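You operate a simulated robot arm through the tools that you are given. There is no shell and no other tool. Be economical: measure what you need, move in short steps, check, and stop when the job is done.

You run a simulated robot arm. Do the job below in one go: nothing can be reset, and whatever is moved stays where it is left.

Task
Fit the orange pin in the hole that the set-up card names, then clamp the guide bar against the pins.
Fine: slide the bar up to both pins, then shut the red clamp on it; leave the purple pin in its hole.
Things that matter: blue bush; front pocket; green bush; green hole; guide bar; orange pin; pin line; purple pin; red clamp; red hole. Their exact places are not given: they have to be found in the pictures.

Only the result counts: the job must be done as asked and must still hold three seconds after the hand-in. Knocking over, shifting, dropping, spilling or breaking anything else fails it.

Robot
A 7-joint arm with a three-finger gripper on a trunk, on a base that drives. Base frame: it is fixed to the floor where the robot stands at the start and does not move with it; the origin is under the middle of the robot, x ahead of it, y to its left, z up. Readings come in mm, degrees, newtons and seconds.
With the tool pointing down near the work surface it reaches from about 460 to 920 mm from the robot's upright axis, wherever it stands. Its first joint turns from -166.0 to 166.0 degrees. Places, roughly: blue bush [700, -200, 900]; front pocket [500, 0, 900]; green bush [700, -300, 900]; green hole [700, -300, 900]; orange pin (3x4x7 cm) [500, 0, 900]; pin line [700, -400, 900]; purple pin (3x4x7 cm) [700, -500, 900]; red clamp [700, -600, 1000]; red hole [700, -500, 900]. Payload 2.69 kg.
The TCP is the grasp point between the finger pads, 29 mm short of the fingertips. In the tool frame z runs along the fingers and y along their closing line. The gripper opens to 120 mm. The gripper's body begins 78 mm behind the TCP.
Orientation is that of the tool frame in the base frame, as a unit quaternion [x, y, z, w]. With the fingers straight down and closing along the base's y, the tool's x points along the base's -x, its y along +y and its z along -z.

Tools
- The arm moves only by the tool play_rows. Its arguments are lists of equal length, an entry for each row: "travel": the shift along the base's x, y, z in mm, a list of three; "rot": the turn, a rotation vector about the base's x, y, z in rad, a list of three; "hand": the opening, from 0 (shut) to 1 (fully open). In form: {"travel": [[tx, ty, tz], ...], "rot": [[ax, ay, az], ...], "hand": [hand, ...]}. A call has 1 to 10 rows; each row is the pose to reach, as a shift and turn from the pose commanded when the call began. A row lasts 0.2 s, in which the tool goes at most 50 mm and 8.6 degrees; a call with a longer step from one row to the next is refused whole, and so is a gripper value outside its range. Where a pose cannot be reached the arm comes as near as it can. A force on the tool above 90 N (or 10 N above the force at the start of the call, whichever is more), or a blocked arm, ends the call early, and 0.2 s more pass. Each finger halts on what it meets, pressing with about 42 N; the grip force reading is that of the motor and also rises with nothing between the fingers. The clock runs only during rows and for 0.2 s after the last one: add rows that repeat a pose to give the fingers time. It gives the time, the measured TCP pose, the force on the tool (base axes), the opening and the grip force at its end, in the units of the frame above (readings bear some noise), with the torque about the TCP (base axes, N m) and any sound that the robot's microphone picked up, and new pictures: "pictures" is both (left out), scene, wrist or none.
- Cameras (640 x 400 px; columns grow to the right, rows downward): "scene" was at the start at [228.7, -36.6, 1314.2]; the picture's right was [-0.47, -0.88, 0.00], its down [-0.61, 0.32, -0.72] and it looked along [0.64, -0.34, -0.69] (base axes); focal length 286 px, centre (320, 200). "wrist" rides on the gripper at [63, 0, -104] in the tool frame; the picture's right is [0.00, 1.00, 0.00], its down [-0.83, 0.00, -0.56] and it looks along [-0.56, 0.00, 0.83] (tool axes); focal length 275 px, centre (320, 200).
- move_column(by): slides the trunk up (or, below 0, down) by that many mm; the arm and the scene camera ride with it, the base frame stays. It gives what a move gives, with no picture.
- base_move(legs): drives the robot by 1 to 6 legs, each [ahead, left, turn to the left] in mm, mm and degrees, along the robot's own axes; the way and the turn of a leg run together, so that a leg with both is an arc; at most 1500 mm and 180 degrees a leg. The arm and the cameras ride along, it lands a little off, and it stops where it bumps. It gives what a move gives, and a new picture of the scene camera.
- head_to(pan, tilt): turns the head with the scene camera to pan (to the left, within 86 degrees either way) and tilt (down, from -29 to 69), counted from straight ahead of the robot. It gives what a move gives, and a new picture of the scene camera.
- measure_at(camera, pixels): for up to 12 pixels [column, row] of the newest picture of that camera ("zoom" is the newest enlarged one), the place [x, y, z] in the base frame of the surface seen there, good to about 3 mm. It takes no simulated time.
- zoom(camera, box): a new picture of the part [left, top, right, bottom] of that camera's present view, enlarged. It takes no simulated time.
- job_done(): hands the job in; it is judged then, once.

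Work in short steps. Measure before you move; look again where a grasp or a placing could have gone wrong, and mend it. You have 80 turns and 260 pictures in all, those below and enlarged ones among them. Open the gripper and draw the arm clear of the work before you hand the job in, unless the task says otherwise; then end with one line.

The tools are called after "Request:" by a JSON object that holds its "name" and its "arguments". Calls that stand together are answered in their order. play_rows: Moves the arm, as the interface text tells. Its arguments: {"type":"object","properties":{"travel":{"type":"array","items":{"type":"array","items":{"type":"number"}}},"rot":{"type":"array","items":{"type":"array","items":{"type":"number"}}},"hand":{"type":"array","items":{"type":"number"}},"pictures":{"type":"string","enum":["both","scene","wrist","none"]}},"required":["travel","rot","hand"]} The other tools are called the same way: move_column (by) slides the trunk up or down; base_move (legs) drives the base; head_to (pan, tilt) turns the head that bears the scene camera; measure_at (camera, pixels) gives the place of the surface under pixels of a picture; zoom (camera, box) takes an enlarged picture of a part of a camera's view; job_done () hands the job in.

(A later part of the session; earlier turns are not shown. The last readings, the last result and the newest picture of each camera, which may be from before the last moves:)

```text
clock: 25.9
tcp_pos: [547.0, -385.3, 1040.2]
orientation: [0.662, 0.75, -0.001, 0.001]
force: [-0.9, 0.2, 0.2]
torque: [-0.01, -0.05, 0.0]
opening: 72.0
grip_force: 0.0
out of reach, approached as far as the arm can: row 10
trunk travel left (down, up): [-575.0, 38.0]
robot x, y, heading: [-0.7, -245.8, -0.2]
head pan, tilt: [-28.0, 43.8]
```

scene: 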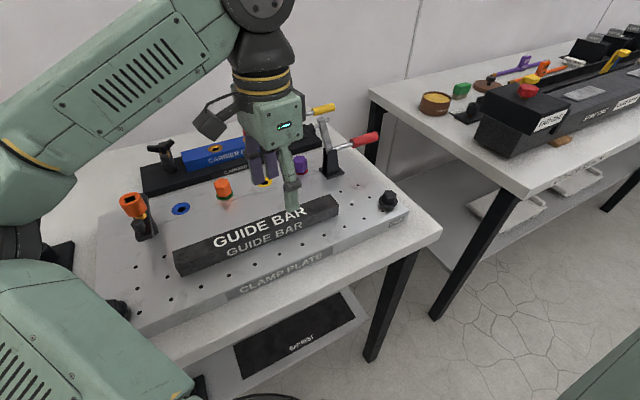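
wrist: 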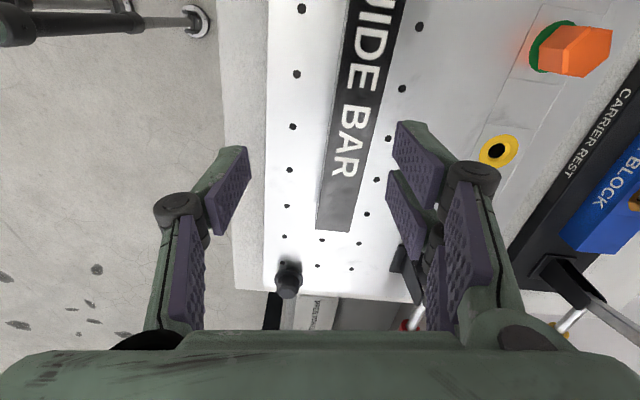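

Almost there (83°); I try to finish the turn over the bar at (571,-370).

Request:
{"name": "play_rows", "arguments": {"travel": [[12, 8, -5], [24, 15, -10], [24, 15, -10], [24, 15, -10]], "rot": [[0, 0, 0], [0, 0, 0], [0, 0, -0.06], [0, 0, -0.124]], "hand": [0.6, 0.6, 0.6, 0.6]}}

```text
clock: 26.9
tcp_pos: [525.3, -399.3, 1013.6]
orientation: [0.706, 0.708, -0.001, 0.002]
force: [-0.5, 0.2, -1.1]
torque: [-0.03, 0.0, 0.01]
opening: 72.3
grip_force: 0.0
out of reach, approached as far as the arm can: row 1, 2, 3, 4
trunk travel left (down, up): [-575.0, 38.0]
robot x, y, heading: [0.1, -247.6, -0.1]
head pan, tilt: [-28.0, 43.8]
```

scene: 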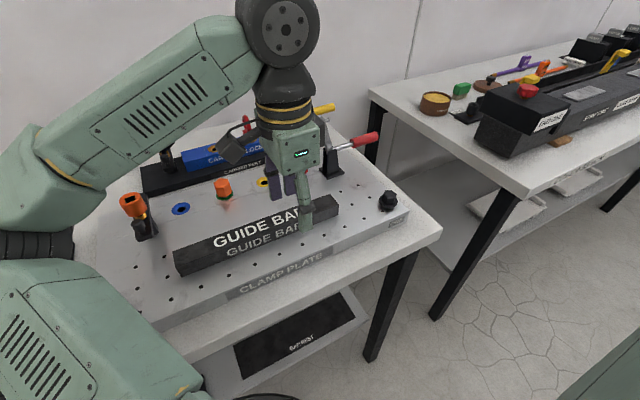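
wrist: 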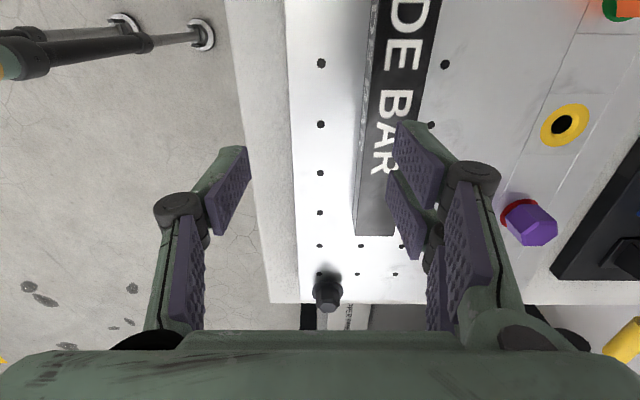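

The wrist limit depends on azimuth. Moving the base 120 mm to the left makes the 90° turn reachable over the bar; the hand (tips at z≈985) stays clear.

Request:
{"name": "base_move", "arguments": {"legs": [[0, 120, 0]]}}

Request:
{"name": "play_rows", "arguments": {"travel": [[15, -30, 0], [30, -60, 0], [46, -90, 0], [46, -90, 0]], "rot": [[0, 0, 0], [0, 0, 0], [0, 0, 0], [0, 0, 0]], "hand": [0.6, 0.6, 0.6, 0.6]}}

```text
clock: 28.5
tcp_pos: [524.0, -279.3, 1013.9]
orientation: [0.706, 0.709, -0.002, 0.002]
force: [0.1, 0.7, 0.7]
torque: [-0.04, 0.01, -0.02]
opening: 72.0
grip_force: 0.0
trunk travel left (down, up): [-575.0, 38.0]
robot x, y, heading: [1.5, -131.5, -0.1]
head pan, tilt: [-28.0, 43.8]
```

scene: 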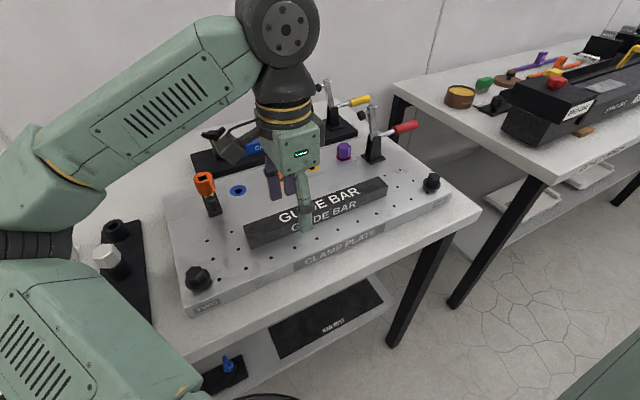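

```text
clock: 29.5
tcp_pos: [562.5, -370.4, 1010.8]
orientation: [0.704, 0.71, 0.0, 0.002]
force: [0.3, 0.0, 0.4]
torque: [0.0, -0.01, -0.01]
opening: 72.0
grip_force: 0.0
out of reach, approached as far as the arm can: row 3, 4
trunk travel left (down, up): [-575.0, 38.0]
robot x, y, heading: [-1.2, -130.6, 0.0]
head pan, tilt: [-28.0, 43.8]
```

scene: 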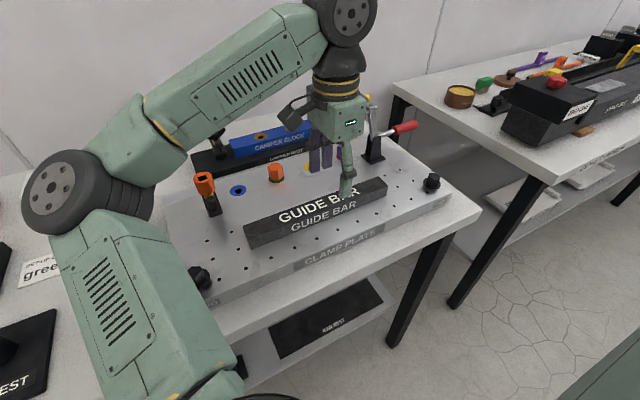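
wrist: 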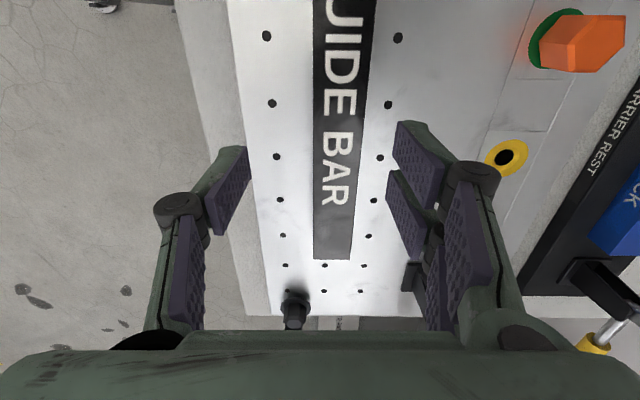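

The turned wrist remains limited, so I'll push the bar with spread fingers at yaw 0 instead (squarer anyway). First a zoom on the left swing clamp versus the bar's left end.

Request:
{"name": "zoom", "arguments": {"camera": "scene", "box": [170, 150, 300, 250]}}

Request:
{"name": "measure_at", "arguments": {"camera": "scene", "pixels": [[215, 213], [219, 211], [221, 208], [212, 200], [217, 203], [205, 190], [223, 210], [209, 214], [247, 226], [250, 240], [214, 195]]}}

```text
4.00 times, centred on (235, 200) of scene
```

zoom: 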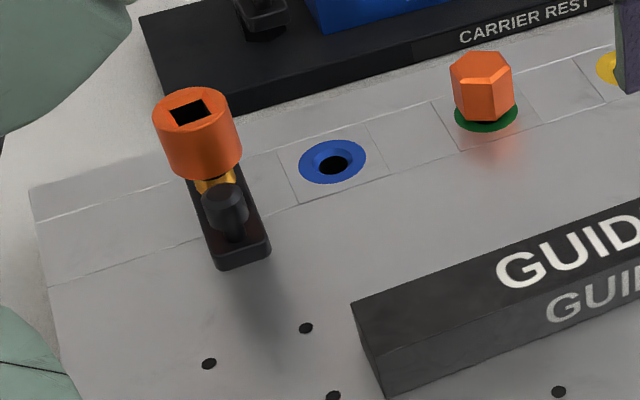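

```text
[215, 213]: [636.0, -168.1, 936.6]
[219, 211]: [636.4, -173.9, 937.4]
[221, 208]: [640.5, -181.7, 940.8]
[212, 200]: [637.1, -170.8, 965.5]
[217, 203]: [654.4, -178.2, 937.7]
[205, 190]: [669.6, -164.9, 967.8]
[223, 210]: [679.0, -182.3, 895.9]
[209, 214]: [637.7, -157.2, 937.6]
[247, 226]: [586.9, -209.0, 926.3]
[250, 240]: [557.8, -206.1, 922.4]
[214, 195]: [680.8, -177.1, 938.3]
```

The swing clamp's edge is at y≈-182, the bar end at -206: 24 mm clearance, no sideways shift needed. I turn the hand back and go in front of the bar.

Request:
{"name": "play_rows", "arguments": {"travel": [[-4, 2, 5], [-8, 4, 10], [-12, 6, 10], [-16, 8, 10], [-20, 10, 10], [-24, 12, 10], [-28, 14, 10], [-32, 16, 10], [-36, 18, 10], [-39, 18, 10]], "rot": [[0, 0, 0.145], [0, 0, 0.29], [0, 0, 0.435], [0, 0, 0.58], [0, 0, 0.725], [0, 0, 0.87], [0, 0, 1.015], [0, 0, 1.16], [0, 0, 1.305], [0, 0, 1.45]], "hand": [0.7, 0.7, 0.7, 0.7, 0.7, 0.7, 0.7, 0.7, 0.7, 0.7], "pictures": "none"}}

Request:
{"name": "play_rows", "arguments": {"travel": [[0, 0, 0], [0, 0, 0], [0, 0, 0]], "rot": [[0, 0, 0.1], [0, 0, 0.112], [0, 0, 0.112]], "hand": [0.7, 0.7, 0.7]}}

```text
clock: 31.7
tcp_pos: [523.0, -352.9, 1019.5]
orientation: [0.058, 0.998, -0.001, 0.001]
force: [0.2, -0.4, -0.5]
torque: [0.0, 0.02, 0.0]
opening: 84.0
grip_force: 0.0
trunk travel left (down, up): [-575.0, 38.0]
robot x, y, heading: [1.2, -130.1, -0.0]
head pan, tilt: [-28.0, 43.8]
```

```text
clock: 32.5
tcp_pos: [523.7, -353.1, 1020.1]
orientation: [0.002, 1.0, 0.0, 0.001]
force: [0.0, -0.3, -0.5]
torque: [0.02, -0.01, 0.0]
opening: 84.2
grip_force: 0.1
trunk travel left (down, up): [-575.0, 38.0]
robot x, y, heading: [2.2, -127.9, -0.2]
head pan, tilt: [-28.0, 43.8]
```

scene: 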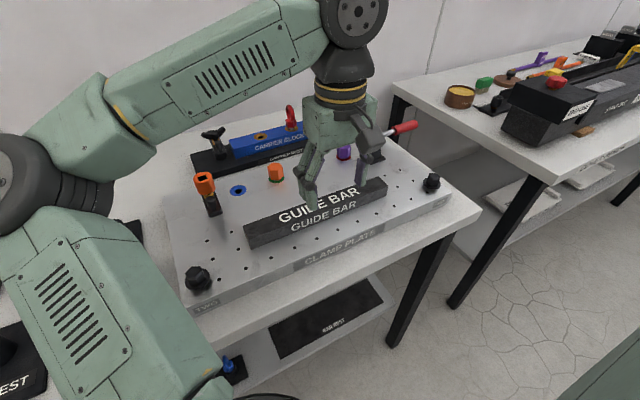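
wrist: 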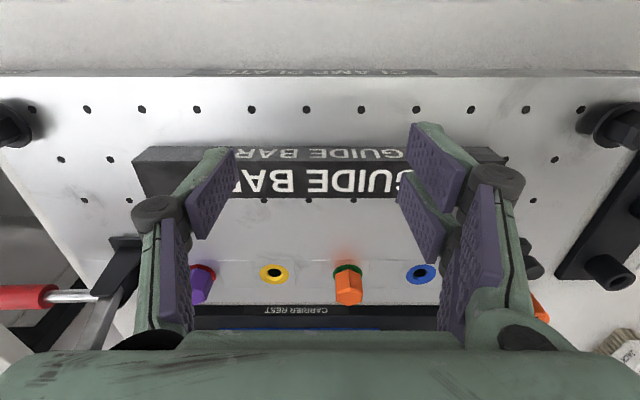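

Clear in front of the bar. I descend to z≈932 (tips ≈903).

Request:
{"name": "play_rows", "arguments": {"travel": [[0, 0, -40], [0, 0, -70], [0, 0, -85], [0, 0, -88], [0, 0, -88]], "rot": [[0, 0, 0], [0, 0, 0], [0, 0, 0], [0, 0, 0], [0, 0, 0]], "hand": [0.75, 0.75, 0.75, 0.75, 0.75]}}

```text
clock: 33.7
tcp_pos: [523.8, -352.4, 934.1]
orientation: [0.003, 1.0, 0.0, 0.002]
force: [-0.2, -0.8, 0.0]
torque: [-0.02, -0.01, -0.04]
opening: 90.0
grip_force: 0.0
trunk travel left (down, up): [-575.0, 38.0]
robot x, y, heading: [-0.4, -131.8, -0.0]
head pan, tilt: [-28.0, 43.8]
```

scene: 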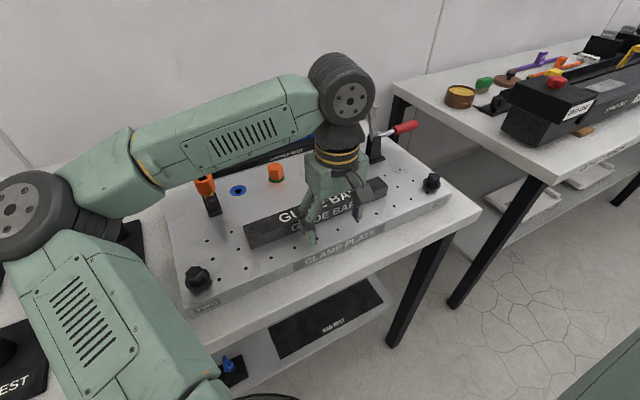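
wrist: 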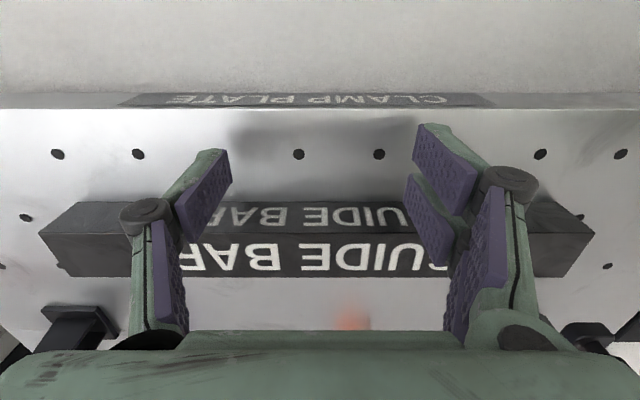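

The fingers are in front of the bar's front face. I push forward evenly, stopping ~12 mm short of the pins.

Request:
{"name": "play_rows", "arguments": {"travel": [[14, 0, 0], [22, 0, 0], [34, 0, 0], [46, 0, 0], [58, 0, 0], [70, 0, 0], [82, 0, 0], [94, 0, 0], [106, 0, 0], [118, 0, 0]], "rot": [[0, 0, 0], [0, 0, 0], [0, 0, 0], [0, 0, 0], [0, 0, 0], [0, 0, 0], [0, 0, 0], [0, 0, 0], [0, 0, 0], [0, 0, 0]], "hand": [0.75, 0.75, 0.75, 0.75, 0.75, 0.75, 0.75, 0.75, 0.75, 0.75]}}

```text
clock: 35.9
tcp_pos: [642.2, -352.5, 933.5]
orientation: [0.003, 1.0, 0.0, 0.002]
force: [-3.0, 0.0, 0.5]
torque: [0.06, 0.07, 0.04]
opening: 90.1
grip_force: 0.0
trunk travel left (down, up): [-575.0, 38.0]
robot x, y, heading: [2.1, -128.5, 0.1]
head pan, tilt: [-28.0, 43.8]
```

scene: 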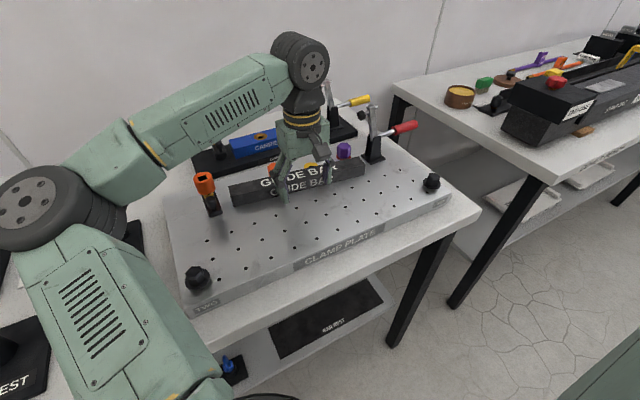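
wrist: 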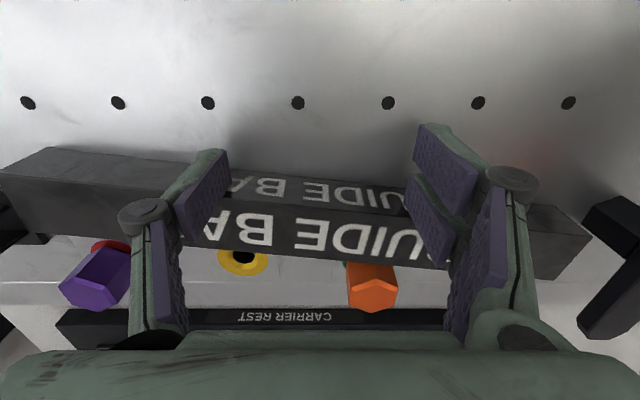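

The bar has turned (its +y end is ahead). I measure its edges.

Request:
{"name": "measure_at", "arguments": {"camera": "wrist", "pixels": [[590, 238], [530, 205], [45, 148], [10, 172], [100, 190], [540, 278], [555, 210], [70, 220], [300, 180], [300, 200], [350, 260]]}}

Request:
{"name": "zoom", "arguments": {"camera": "scene", "box": [210, 100, 420, 240]}}

```text
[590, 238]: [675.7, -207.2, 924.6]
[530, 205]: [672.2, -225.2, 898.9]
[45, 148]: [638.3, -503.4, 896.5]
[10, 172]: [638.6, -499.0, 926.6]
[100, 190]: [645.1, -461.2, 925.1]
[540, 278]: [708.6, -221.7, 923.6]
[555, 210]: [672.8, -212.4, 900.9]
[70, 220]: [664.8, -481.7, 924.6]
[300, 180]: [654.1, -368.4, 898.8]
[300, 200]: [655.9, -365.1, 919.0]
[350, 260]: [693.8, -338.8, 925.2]
```

```text
2.86 times, centred on (315, 170) of scene
```

zoom: 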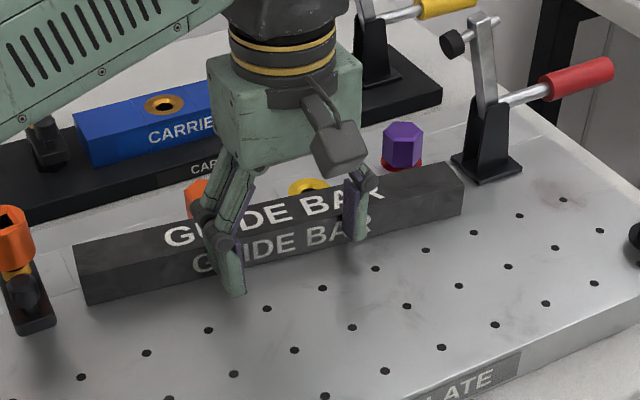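

The bar is 7° off, its -y end lagging (front x 638 vs 676). I back off, shift toward -y between the two pins' centre, narrow the fingers, and push there.

Request:
{"name": "play_rows", "arguments": {"travel": [[-15, 0, 0], [-28, 0, 0], [-28, -35, 0], [-28, -70, 0], [-28, -70, 0], [-18, -70, 0], [-10, -70, 0], [-4, -70, 0], [2, -70, 0], [8, -70, 0]], "rot": [[0, 0, 0], [0, 0, 0], [0, 0, 0], [0, 0, 0], [0, 0, 0], [0, 0, 0], [0, 0, 0], [0, 0, 0], [0, 0, 0], [0, 0, 0]], "hand": [0.75, 0.6, 0.4, 0.4, 0.4, 0.4, 0.4, 0.4, 0.4, 0.4]}}

Request:
{"name": "measure_at", "arguments": {"camera": "wrist", "pixels": [[590, 210], [600, 260], [40, 220], [40, 190], [320, 200], [250, 200], [400, 200], [320, 230]]}}

```text
clock: 38.1
tcp_pos: [650.0, -422.2, 934.1]
orientation: [0.003, 1.0, 0.0, 0.002]
force: [-5.0, -0.9, 1.0]
torque: [0.01, 0.12, 0.08]
opening: 47.5
grip_force: 0.1
trunk travel left (down, up): [-575.0, 38.0]
robot x, y, heading: [1.2, -130.6, -0.1]
head pan, tilt: [-28.0, 43.8]
```

scene: 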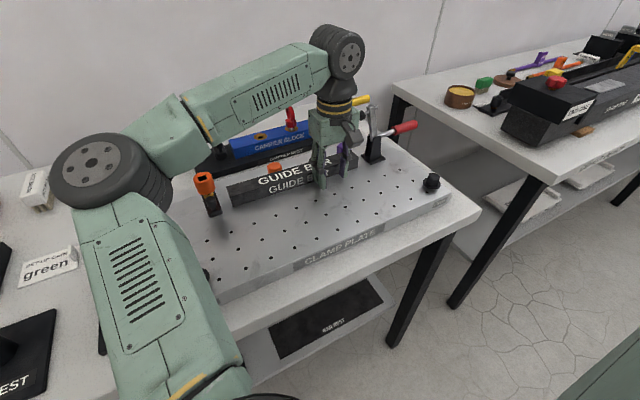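
wrist: 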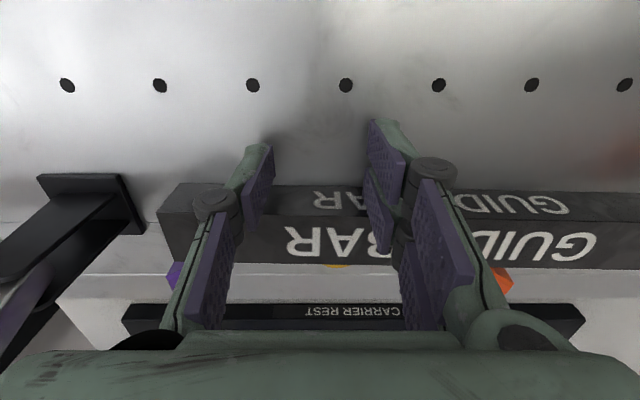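

```text
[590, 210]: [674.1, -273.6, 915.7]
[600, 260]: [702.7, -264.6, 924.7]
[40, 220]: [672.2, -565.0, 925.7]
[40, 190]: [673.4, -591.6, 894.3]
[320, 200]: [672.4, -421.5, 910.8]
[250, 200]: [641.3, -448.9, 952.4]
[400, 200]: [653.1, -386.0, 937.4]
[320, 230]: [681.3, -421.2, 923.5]
```

Bar is nearly square: front x≈672–674. I push a bit farther until the pins resist.

Request:
{"name": "play_rows", "arguments": {"travel": [[3, 0, 0], [6, 0, 0], [9, 0, 0], [12, 0, 0], [14, 0, 0], [16, 0, 0]], "rot": [[0, 0, 0], [0, 0, 0], [0, 0, 0], [0, 0, 0], [0, 0, 0], [0, 0, 0]], "hand": [0.4, 0.4, 0.4, 0.4, 0.4, 0.4]}}

Request:
{"name": "zoom", "arguments": {"camera": "scene", "box": [210, 100, 420, 240]}}

```text
clock: 39.5
tcp_pos: [655.1, -426.3, 937.4]
orientation: [0.008, 1.0, 0.0, -0.006]
force: [-68.1, 3.5, 8.8]
torque: [0.81, 1.69, 2.04]
opening: 51.0
grip_force: 2.2
trunk travel left (down, up): [-575.0, 38.0]
robot x, y, heading: [-0.5, -130.1, -0.0]
head pan, tilt: [-28.0, 43.8]
```

scene: 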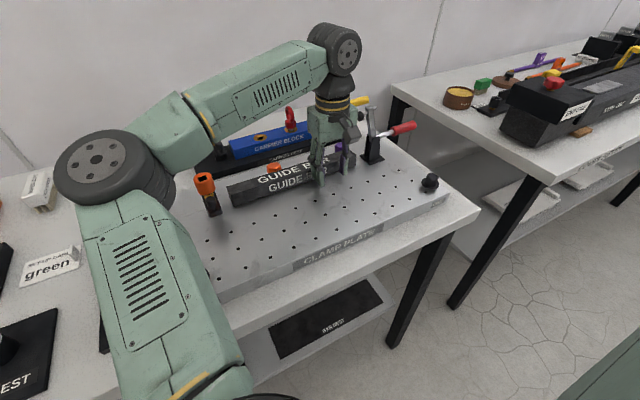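
wrist: 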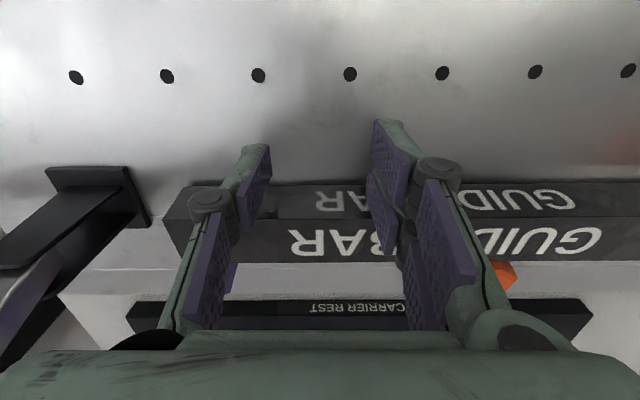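

```text
2.86 times, centred on (315, 170) of scene
```

zoom: 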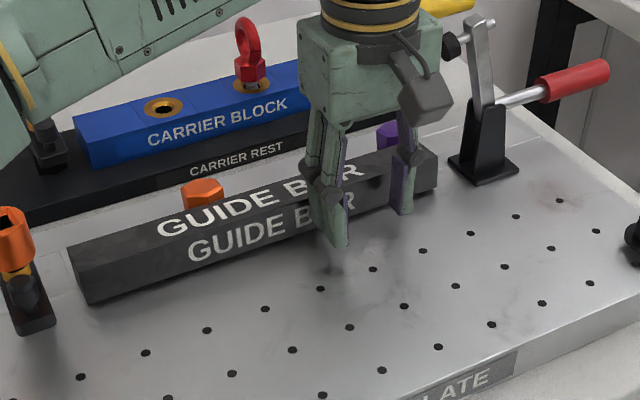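

Firm contact (68 N). I back off, lift and inspect the contact with both pins.

Request:
{"name": "play_rows", "arguments": {"travel": [[-12, 0, -3], [-25, 0, -3], [-40, 0, 0], [-40, 0, 30], [-40, 0, 70], [-40, 0, 110], [-80, 0, 120], [-80, 0, 120]], "rot": [[0, 0, 0], [0, 0, 0], [0, 0, 0], [0, 0, 0], [0, 0, 0], [0, 0, 0], [0, 0, 0], [0, 0, 0]], "hand": [0.4, 0.4, 0.4, 0.4, 0.4, 0.4, 0.4, 0.4]}}

Request:
{"name": "zoom", "arguments": {"camera": "scene", "box": [210, 100, 420, 240]}}

Request:
{"name": "zoom", "arguments": {"camera": "wrist", "box": [120, 140, 520, 340]}}

```text
clock: 41.3
tcp_pos: [585.6, -424.7, 1052.4]
orientation: [0.003, 1.0, 0.0, 0.001]
force: [-0.6, 0.4, 0.7]
torque: [-0.04, 0.0, 0.01]
opening: 48.3
grip_force: 0.1
trunk travel left (down, up): [-575.0, 38.0]
robot x, y, heading: [-1.8, -127.5, 0.0]
head pan, tilt: [-28.0, 43.8]
```

scene: 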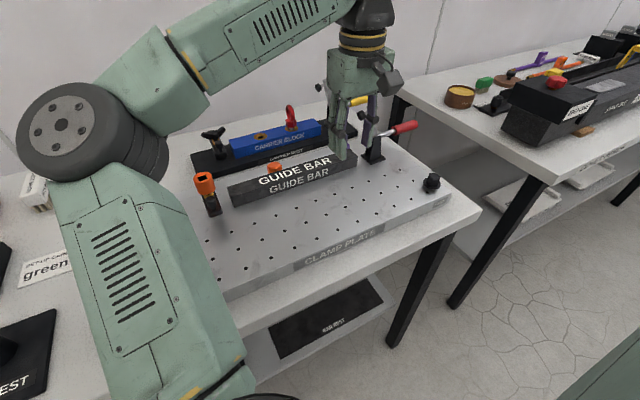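
wrist: 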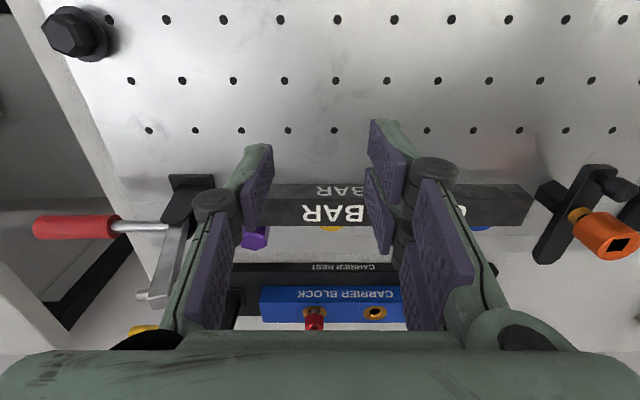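

```text
2.86 times, centred on (315, 170) of scene
```

zoom: 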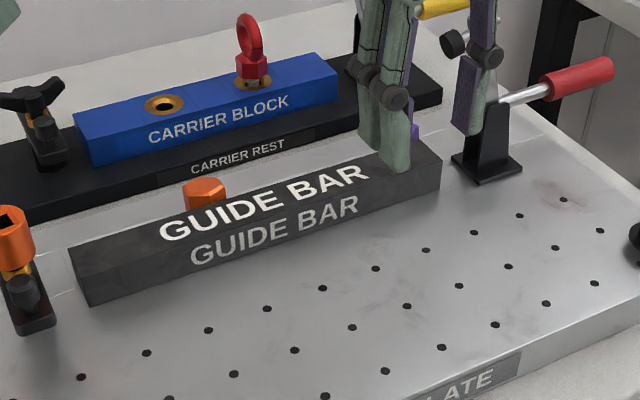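

```text
1.60 times, centred on (320, 240) of wrist
```

zoom: 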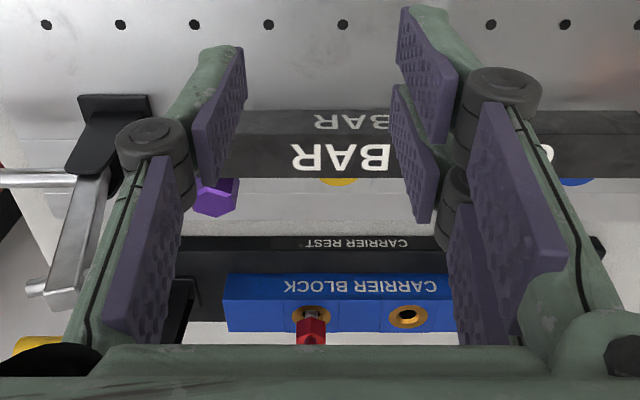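

I raise the hand and open it, to see both pins behind the bar from above.

Request:
{"name": "play_rows", "arguments": {"travel": [[0, 10, 40], [0, 20, 80], [20, 30, 110], [40, 30, 120], [40, 30, 120]], "rot": [[0, 0, 0], [0, 0, 0], [0, 0, 0], [0, 0, 0], [0, 0, 0]], "hand": [1, 1, 1, 1, 1]}}

Request:
{"name": "zoom", "arguments": {"camera": "wrist", "box": [180, 100, 480, 290]}}

```text
clock: 42.5
tcp_pos: [623.6, -389.8, 1144.7]
orientation: [0.003, 1.0, -0.001, 0.002]
force: [-0.4, -0.1, 0.3]
torque: [0.04, -0.01, -0.03]
opening: 120.1
grip_force: 0.1
out of reach, approached as far as the arm can: row 3, 4, 5
trunk travel left (down, up): [-575.0, 38.0]
robot x, y, heading: [-0.3, -129.4, -0.1]
head pan, tilt: [-28.0, 43.8]
```

scene: 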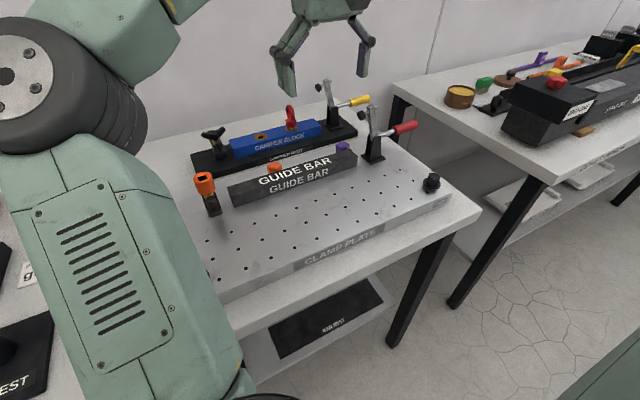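
wrist: 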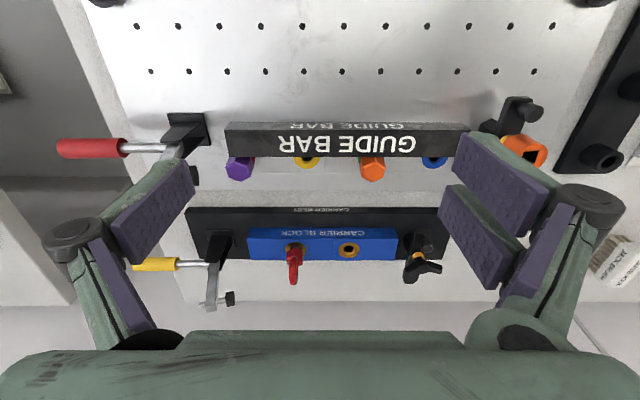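

```text
2.11 times, centred on (330, 195) of wrist
```

zoom: 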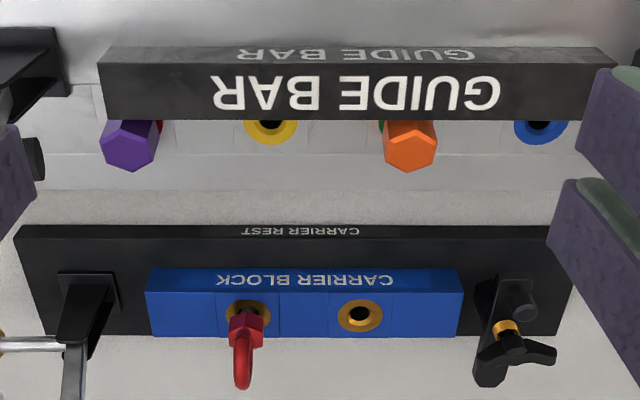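

Both pin heads touch the bar's far edge, it seems. I measure the far edge and the bar's ends.

Request:
{"name": "measure_at", "arguments": {"camera": "wrist", "pixels": [[228, 154], [300, 154], [350, 154], [450, 154], [226, 135], [240, 162], [372, 164], [465, 128], [230, 130], [455, 133], [241, 174], [372, 176]]}}

Request:
{"name": "measure_at", "arguments": {"camera": "scene", "pixels": [[372, 107], [365, 116], [378, 110], [374, 135], [385, 131], [400, 127], [414, 123], [372, 140], [365, 160], [354, 160], [355, 168], [386, 158]]}}

Request:
{"name": "zoom", "arguments": {"camera": "scene", "box": [320, 90, 440, 180]}}

```text
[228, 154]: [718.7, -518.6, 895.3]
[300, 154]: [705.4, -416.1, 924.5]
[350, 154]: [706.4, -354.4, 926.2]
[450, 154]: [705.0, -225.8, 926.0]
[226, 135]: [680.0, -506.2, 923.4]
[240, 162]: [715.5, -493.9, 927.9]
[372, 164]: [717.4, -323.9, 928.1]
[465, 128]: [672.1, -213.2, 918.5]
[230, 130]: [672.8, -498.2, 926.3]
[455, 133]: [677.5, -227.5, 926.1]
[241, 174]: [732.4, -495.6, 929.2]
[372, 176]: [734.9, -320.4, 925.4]
```

```text
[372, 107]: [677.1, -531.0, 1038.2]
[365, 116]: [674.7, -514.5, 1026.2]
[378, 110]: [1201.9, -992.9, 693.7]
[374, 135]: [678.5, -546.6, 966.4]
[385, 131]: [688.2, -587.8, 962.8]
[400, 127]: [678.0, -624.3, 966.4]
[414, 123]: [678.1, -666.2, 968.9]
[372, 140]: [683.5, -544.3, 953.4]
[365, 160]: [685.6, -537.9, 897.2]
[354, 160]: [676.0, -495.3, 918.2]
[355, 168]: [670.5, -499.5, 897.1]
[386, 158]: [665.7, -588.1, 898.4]
```

```text
4.44 times, centred on (380, 135) of scene
```

zoom: 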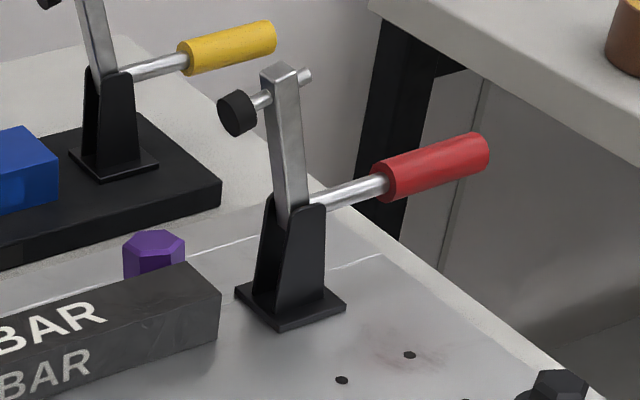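

The far edge is at x≈705–706 all along: bar touches both pins. For the clamp I want the base farther right; I check where the right-hand table stands.

Request:
{"name": "measure_at", "arguments": {"camera": "scene", "pixels": [[530, 195], [453, 300], [600, 220], [520, 205], [480, 212], [388, 345], [600, 360], [500, 380], [450, 390]]}}

```text
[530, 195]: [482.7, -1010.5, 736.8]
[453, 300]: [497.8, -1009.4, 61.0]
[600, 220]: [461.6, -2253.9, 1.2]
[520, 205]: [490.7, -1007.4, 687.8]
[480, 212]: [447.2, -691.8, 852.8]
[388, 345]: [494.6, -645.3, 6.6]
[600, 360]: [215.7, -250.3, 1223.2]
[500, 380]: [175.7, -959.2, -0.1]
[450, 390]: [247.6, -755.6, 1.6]
```

The right table's front is at x≈450 as well, so sideways driving is free. I drive 300 mm right.

Request:
{"name": "base_move", "arguments": {"legs": [[0, -300, 0]]}}

```text
clock: 45.4
tcp_pos: [623.7, -684.8, 1145.0]
orientation: [0.001, 1.0, -0.002, 0.002]
force: [0.4, -0.3, -0.5]
torque: [0.02, 0.01, 0.02]
opening: 120.0
grip_force: 0.1
trunk travel left (down, up): [-575.0, 38.0]
robot x, y, heading: [2.6, -427.6, -0.1]
head pan, tilt: [-28.0, 43.8]
```

scene: 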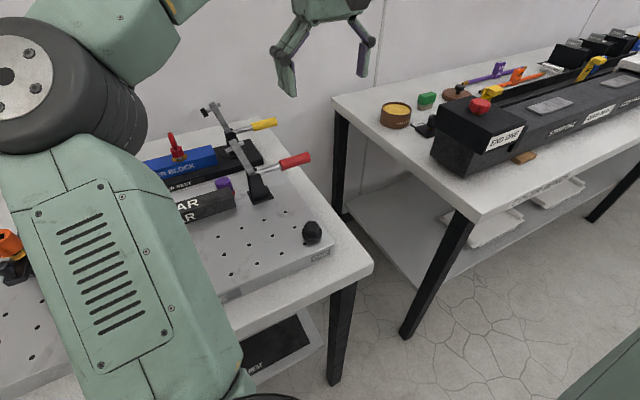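

I close the fingers and bring them behind (‑y of) the clamp's upright arm, above the handle.

Request:
{"name": "play_rows", "arguments": {"travel": [[20, 20, -15], [40, 40, -30], [56, 60, -50], [56, 75, -75], [56, 88, -95], [56, 92, -107], [56, 92, -107]], "rot": [[0, 0, 0], [0, 0, 0], [0, 0, 0], [0, 0, 0], [0, 0, 0], [0, 0, 0], [0, 0, 0]], "hand": [0.4, 0.2, 0, 0, 0, 0, 0]}}

Request:
{"name": "zoom", "arguments": {"camera": "scene", "box": [190, 60, 350, 220]}}

```text
clock: 47.0
tcp_pos: [678.3, -591.0, 1037.3]
orientation: [0.002, 1.0, -0.002, 0.002]
force: [-0.3, -0.3, 0.3]
torque: [0.02, -0.01, 0.02]
opening: 4.7
grip_force: 1.3
trunk travel left (down, up): [-575.0, 38.0]
robot x, y, heading: [1.5, -423.9, 0.0]
head pan, tilt: [-28.0, 43.8]
```

scene: 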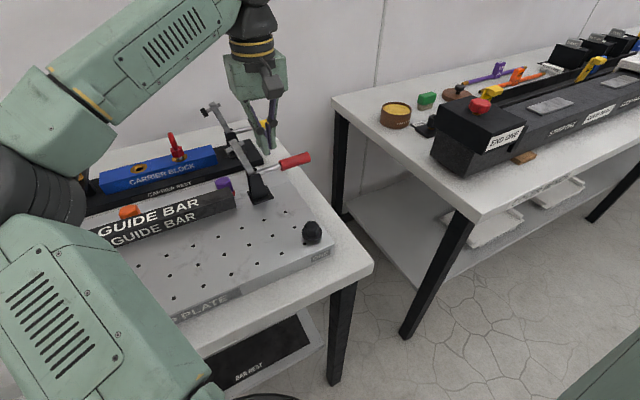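
wrist: 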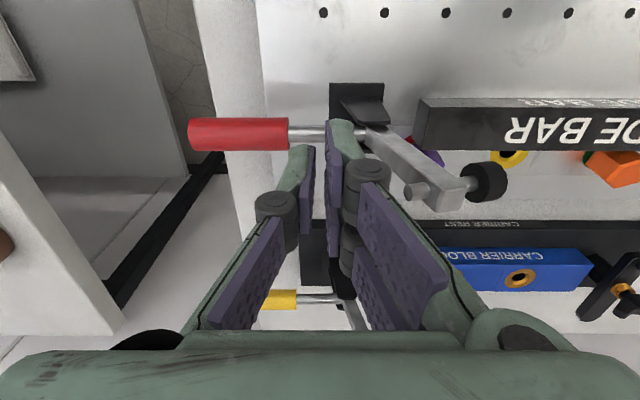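

```text
2.50 times, centred on (270, 140) of scene
```

zoom: 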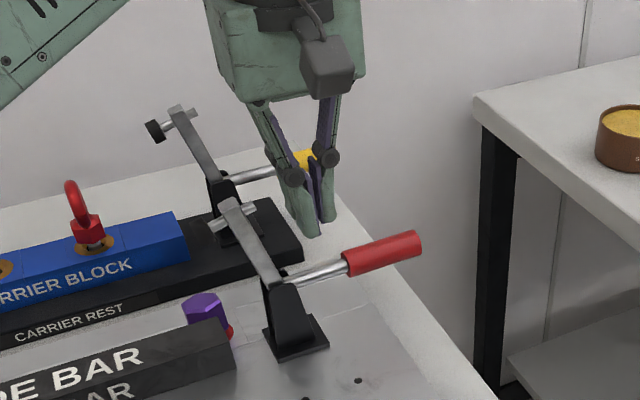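

Fingers stand level with the arm top, 40 mm behind it. I push the arm over toward +y along an arc.

Request:
{"name": "play_rows", "arguments": {"travel": [[2, 12, 0], [2, 24, 0], [2, 34, 0], [2, 42, 0], [2, 50, 0], [2, 59, -2], [2, 67, -8], [2, 74, -16]], "rot": [[0, 0, 0], [0, 0, 0], [0, 0, 0], [0, 0, 0], [0, 0, 0], [0, 0, 0], [0, 0, 0], [0, 0, 0]], "hand": [0, 0, 0, 0, 0, 0, 0, 0]}}

Request:
{"name": "zoom", "arguments": {"camera": "scene", "box": [190, 60, 350, 220]}}

```text
clock: 48.8
tcp_pos: [682.9, -518.9, 1022.1]
orientation: [0.001, 1.0, -0.002, 0.002]
force: [0.0, 0.0, 1.1]
torque: [0.02, 0.03, 0.02]
opening: 0.0
grip_force: 28.7
trunk travel left (down, up): [-575.0, 38.0]
robot x, y, heading: [2.2, -425.8, 0.1]
head pan, tilt: [-28.0, 43.8]
```

scene: 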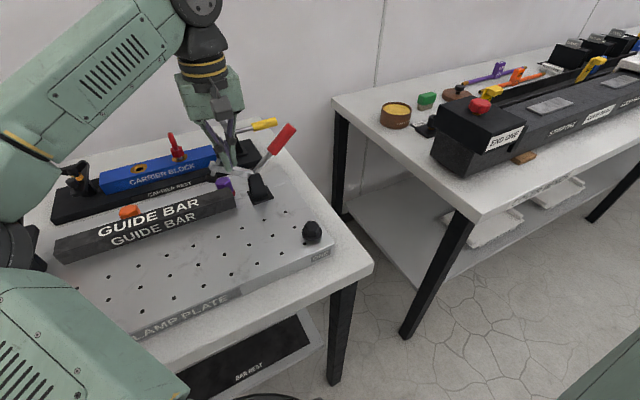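
wrist: 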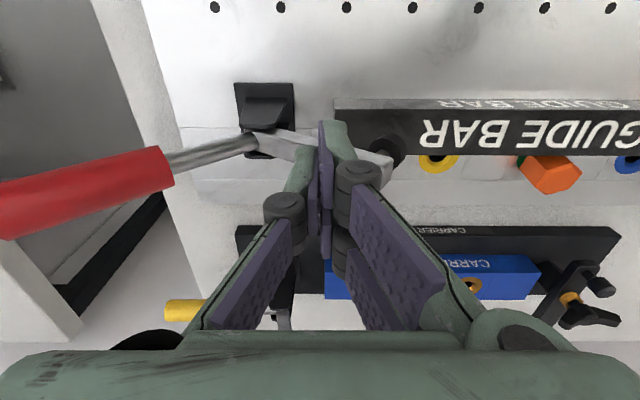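

```text
2.50 times, centred on (270, 140) of scene
```

zoom: 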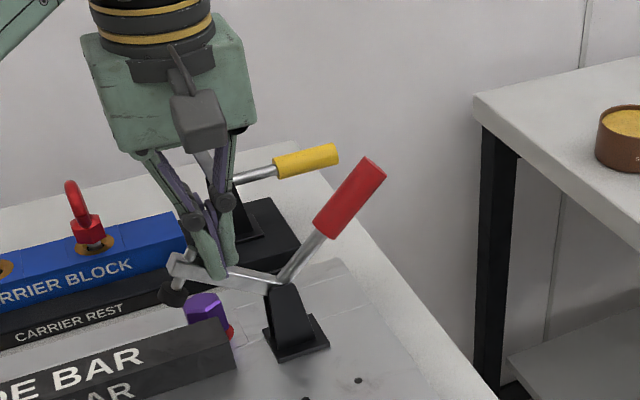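

The arm is ~60° over with the pad above the bar. I continue pressing the arm down along the arc.

Request:
{"name": "play_rows", "arguments": {"travel": [[0, 5, -6], [0, 8, -12], [0, 10, -18], [0, 11, -23], [0, 11, -27]], "rot": [[0, 0, 0], [0, 0, 0], [0, 0, 0], [0, 0, 0], [0, 0, 0]], "hand": [0, 0, 0, 0, 0]}}

Request:
{"name": "zoom", "arguments": {"camera": "scene", "box": [190, 60, 350, 220]}}

```text
clock: 50.0
tcp_pos: [681.6, -508.2, 993.9]
orientation: [0.002, 1.0, -0.002, 0.002]
force: [-0.9, -0.6, 0.9]
torque: [0.03, 0.03, 0.0]
opening: 0.0
grip_force: 28.7
trunk travel left (down, up): [-575.0, 38.0]
robot x, y, heading: [5.9, -423.2, -0.1]
head pan, tilt: [-28.0, 43.8]
```

scene: 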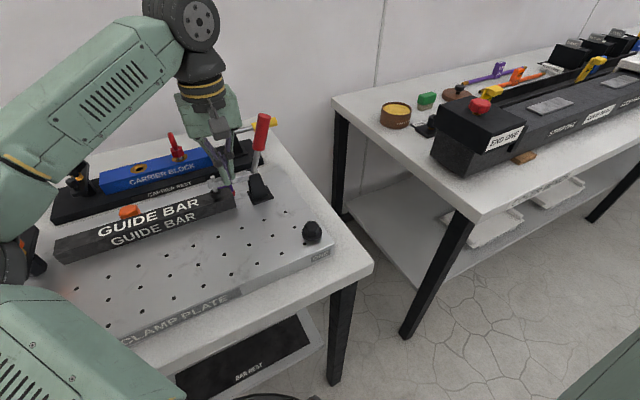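
wrist: 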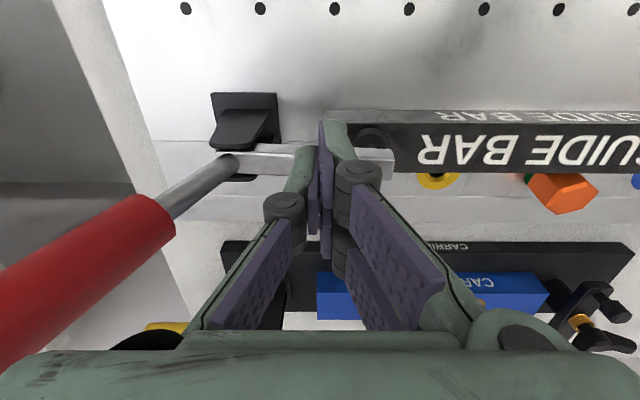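

```text
2.50 times, centred on (270, 140) of scene
```

zoom: 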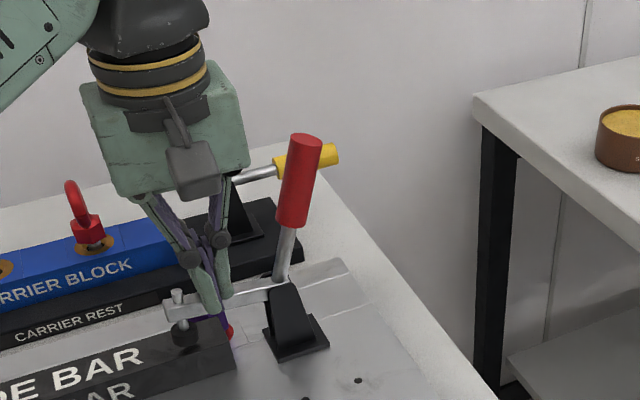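

Pad is nearly on the bar, but the palm nears the handle, so I finish by pushing the handle: lift, go behind it (-y), come down.

Request:
{"name": "play_rows", "arguments": {"travel": [[0, 2, 40], [0, 2, 85], [0, 0, 130], [0, -45, 140], [0, -90, 140], [0, -130, 135], [0, -160, 120], [0, -165, 85], [0, -165, 65], [0, -165, 65]], "rot": [[0, 0, 0], [0, 0, 0], [0, 0, 0], [0, 0, 0], [0, 0, 0], [0, 0, 0], [0, 0, 0], [0, 0, 0], [0, 0, 0], [0, 0, 0]], "hand": [0, 0, 0, 0, 0, 0, 0, 0, 0, 0]}}

Request:
{"name": "zoom", "arguments": {"camera": "scene", "box": [190, 60, 350, 220]}}

```text
clock: 52.2
tcp_pos: [682.9, -672.3, 1059.9]
orientation: [0.001, 1.0, -0.001, 0.001]
force: [0.0, 0.5, 0.4]
torque: [0.06, 0.01, -0.01]
opening: 0.0
grip_force: 28.7
trunk travel left (down, up): [-575.0, 38.0]
robot x, y, heading: [-1.8, -421.6, -0.2]
head pan, tilt: [-28.0, 43.8]
```

scene: 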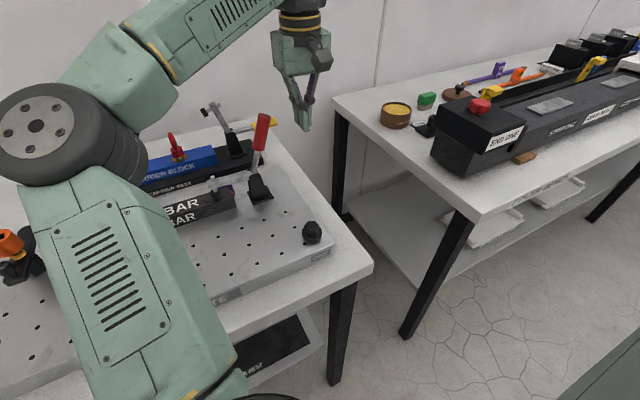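
wrist: 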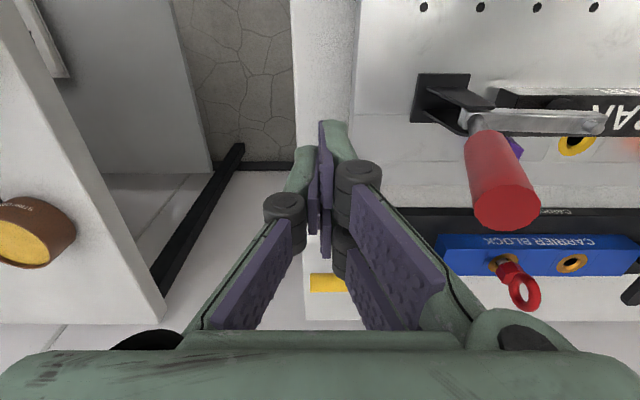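

```text
2.50 times, centred on (270, 140) of scene
```

zoom: 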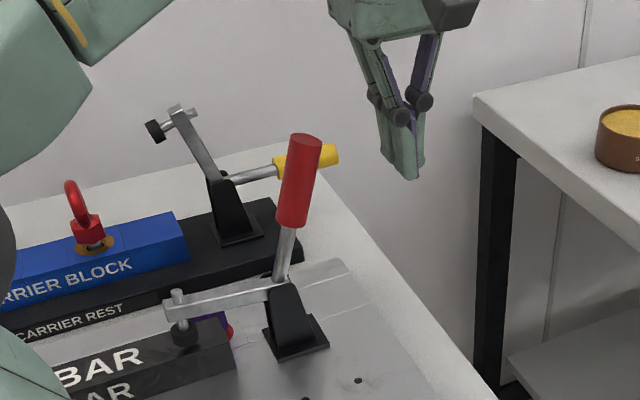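

The clamp stayed. I measure handle and arm to see how far it still has to go.

Request:
{"name": "measure_at", "arguments": {"camera": "zoom", "pixels": [[304, 140], [297, 180], [290, 215], [285, 260], [270, 290], [185, 305], [185, 338], [210, 295], [220, 340], [305, 200], [165, 345], [200, 345]]}}

Request:
{"name": "zoom", "arguments": {"camera": "scene", "box": [190, 160, 270, 220]}}

```text
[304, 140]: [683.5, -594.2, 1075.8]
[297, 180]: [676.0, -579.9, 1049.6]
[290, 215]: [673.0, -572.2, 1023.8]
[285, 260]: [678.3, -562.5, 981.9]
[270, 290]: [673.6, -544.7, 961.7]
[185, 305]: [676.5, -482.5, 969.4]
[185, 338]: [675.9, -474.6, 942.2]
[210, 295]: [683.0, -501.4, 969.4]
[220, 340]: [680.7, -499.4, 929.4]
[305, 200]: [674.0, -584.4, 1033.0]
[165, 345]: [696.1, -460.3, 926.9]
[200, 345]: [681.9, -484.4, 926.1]
```

```text
6.67 times, centred on (230, 190) of scene
```

zoom: 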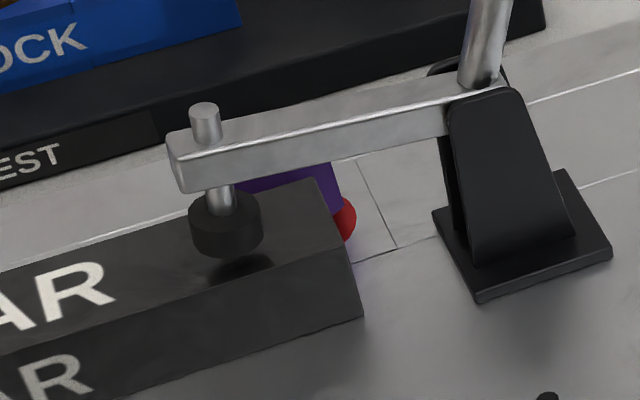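

The pad is a few mm above the bar. I push the handle toward +y slowly until it resists or clicks.

Request:
{"name": "play_rows", "arguments": {"travel": [[-2, 30, 0], [-4, 55, -2], [-4, 64, -2], [-4, 70, -2], [-4, 75, -2], [-4, 80, -2], [-4, 84, -2], [-4, 88, -2], [-4, 92, -2]], "rot": [[0, 0, 0], [0, 0, 0], [0, 0, 0], [0, 0, 0], [0, 0, 0], [0, 0, 0], [0, 0, 0], [0, 0, 0], [0, 0, 0]], "hand": [0, 0, 0, 0, 0, 0, 0, 0, 0]}}

Request:
{"name": "zoom", "arguments": {"camera": "scene", "box": [190, 100, 310, 220]}}

```text
clock: 53.6
tcp_pos: [677.3, -612.2, 1055.9]
orientation: [0.013, 1.0, -0.017, 0.009]
force: [12.5, -24.4, 1.6]
torque: [0.56, 0.31, -0.51]
opening: 0.2
grip_force: 28.8
trunk travel left (down, up): [-575.0, 38.0]
robot x, y, heading: [-0.9, -428.4, -0.1]
head pan, tilt: [-28.0, 43.8]
stopped in row 7: the force on the tool passed its limit at 95 N (the readings are from after the stop); the commanded pose is now the measured one
```

scene: 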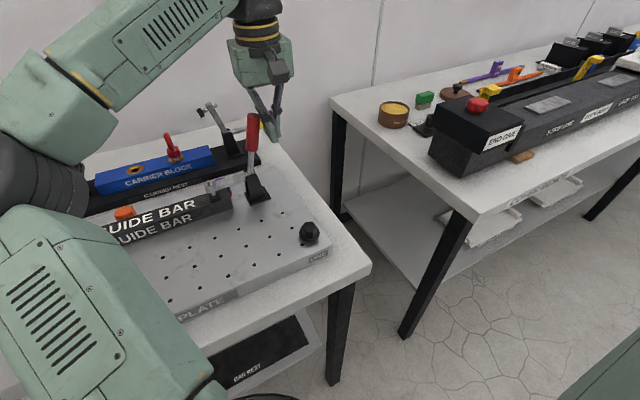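
wrist: 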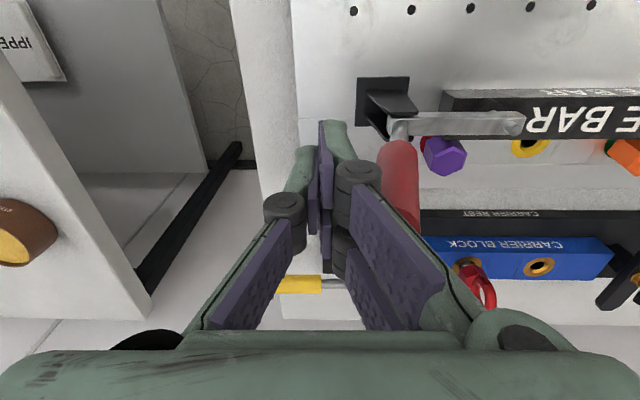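

```text
3.33 times, centred on (250, 160) of scene
```

zoom: 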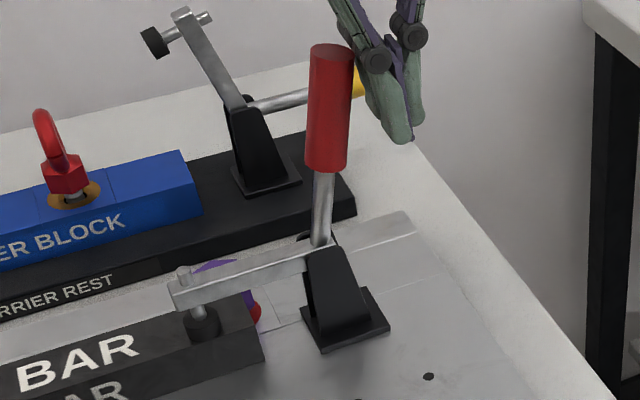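

95 N stop: the handle moved and hit resistance. I back off a little and look at pad and handle.

Request:
{"name": "play_rows", "arguments": {"travel": [[0, -15, 0], [0, -40, 0], [0, -60, 10], [0, -60, 10]], "rot": [[0, 0, 0], [0, 0, 0], [0, 0, 0], [0, 0, 0]], "hand": [0, 0, 0, 0]}}

Request:
{"name": "zoom", "arguments": {"camera": "scene", "box": [180, 100, 290, 220]}}

Request:
{"name": "zoom", "arguments": {"camera": "scene", "box": [180, 160, 260, 220]}}

```text
clock: 54.6
tcp_pos: [678.2, -668.6, 1067.6]
orientation: [0.009, 1.0, -0.015, 0.008]
force: [-0.2, -0.2, -0.4]
torque: [0.0, 0.03, -0.02]
opening: 0.2
grip_force: 28.1
trunk travel left (down, up): [-575.0, 38.0]
robot x, y, heading: [-2.2, -424.4, -0.3]
head pan, tilt: [-28.0, 43.8]
```

scene: 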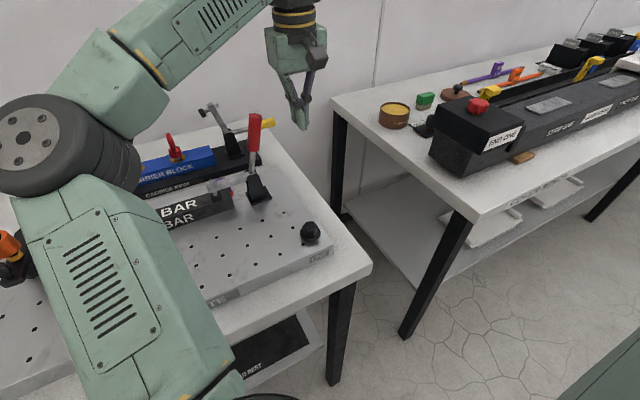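
wrist: 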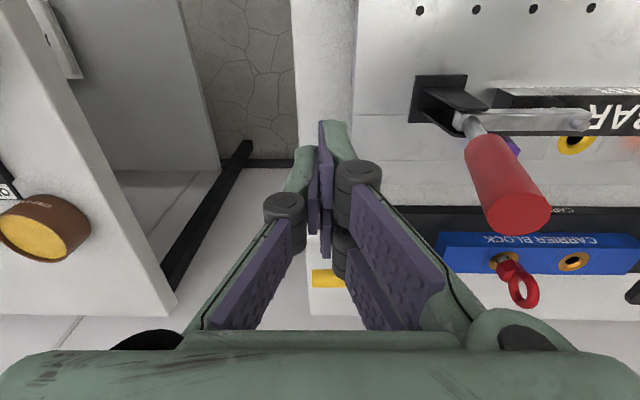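

```text
3.33 times, centred on (235, 160) of scene
```

zoom: 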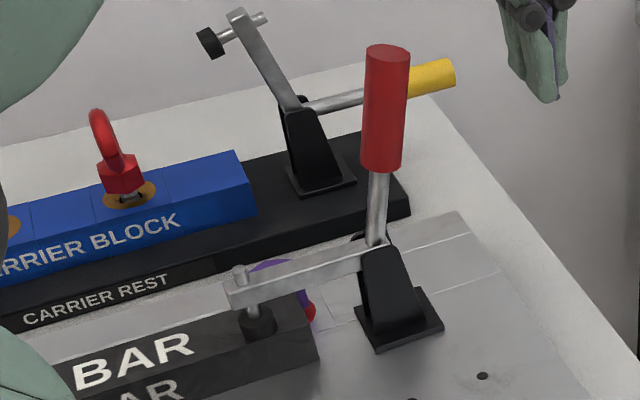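

```text
6.67 times, centred on (220, 190) of scene
```

zoom: 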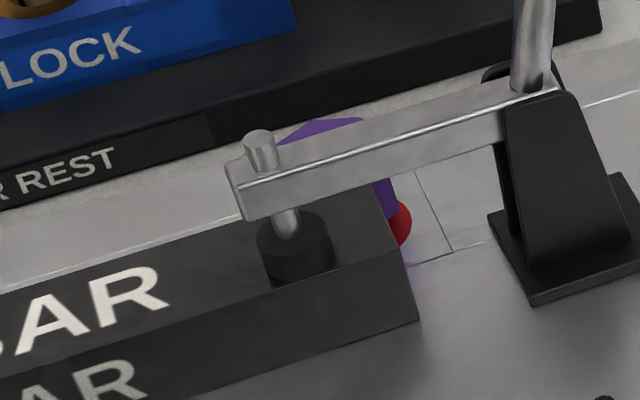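

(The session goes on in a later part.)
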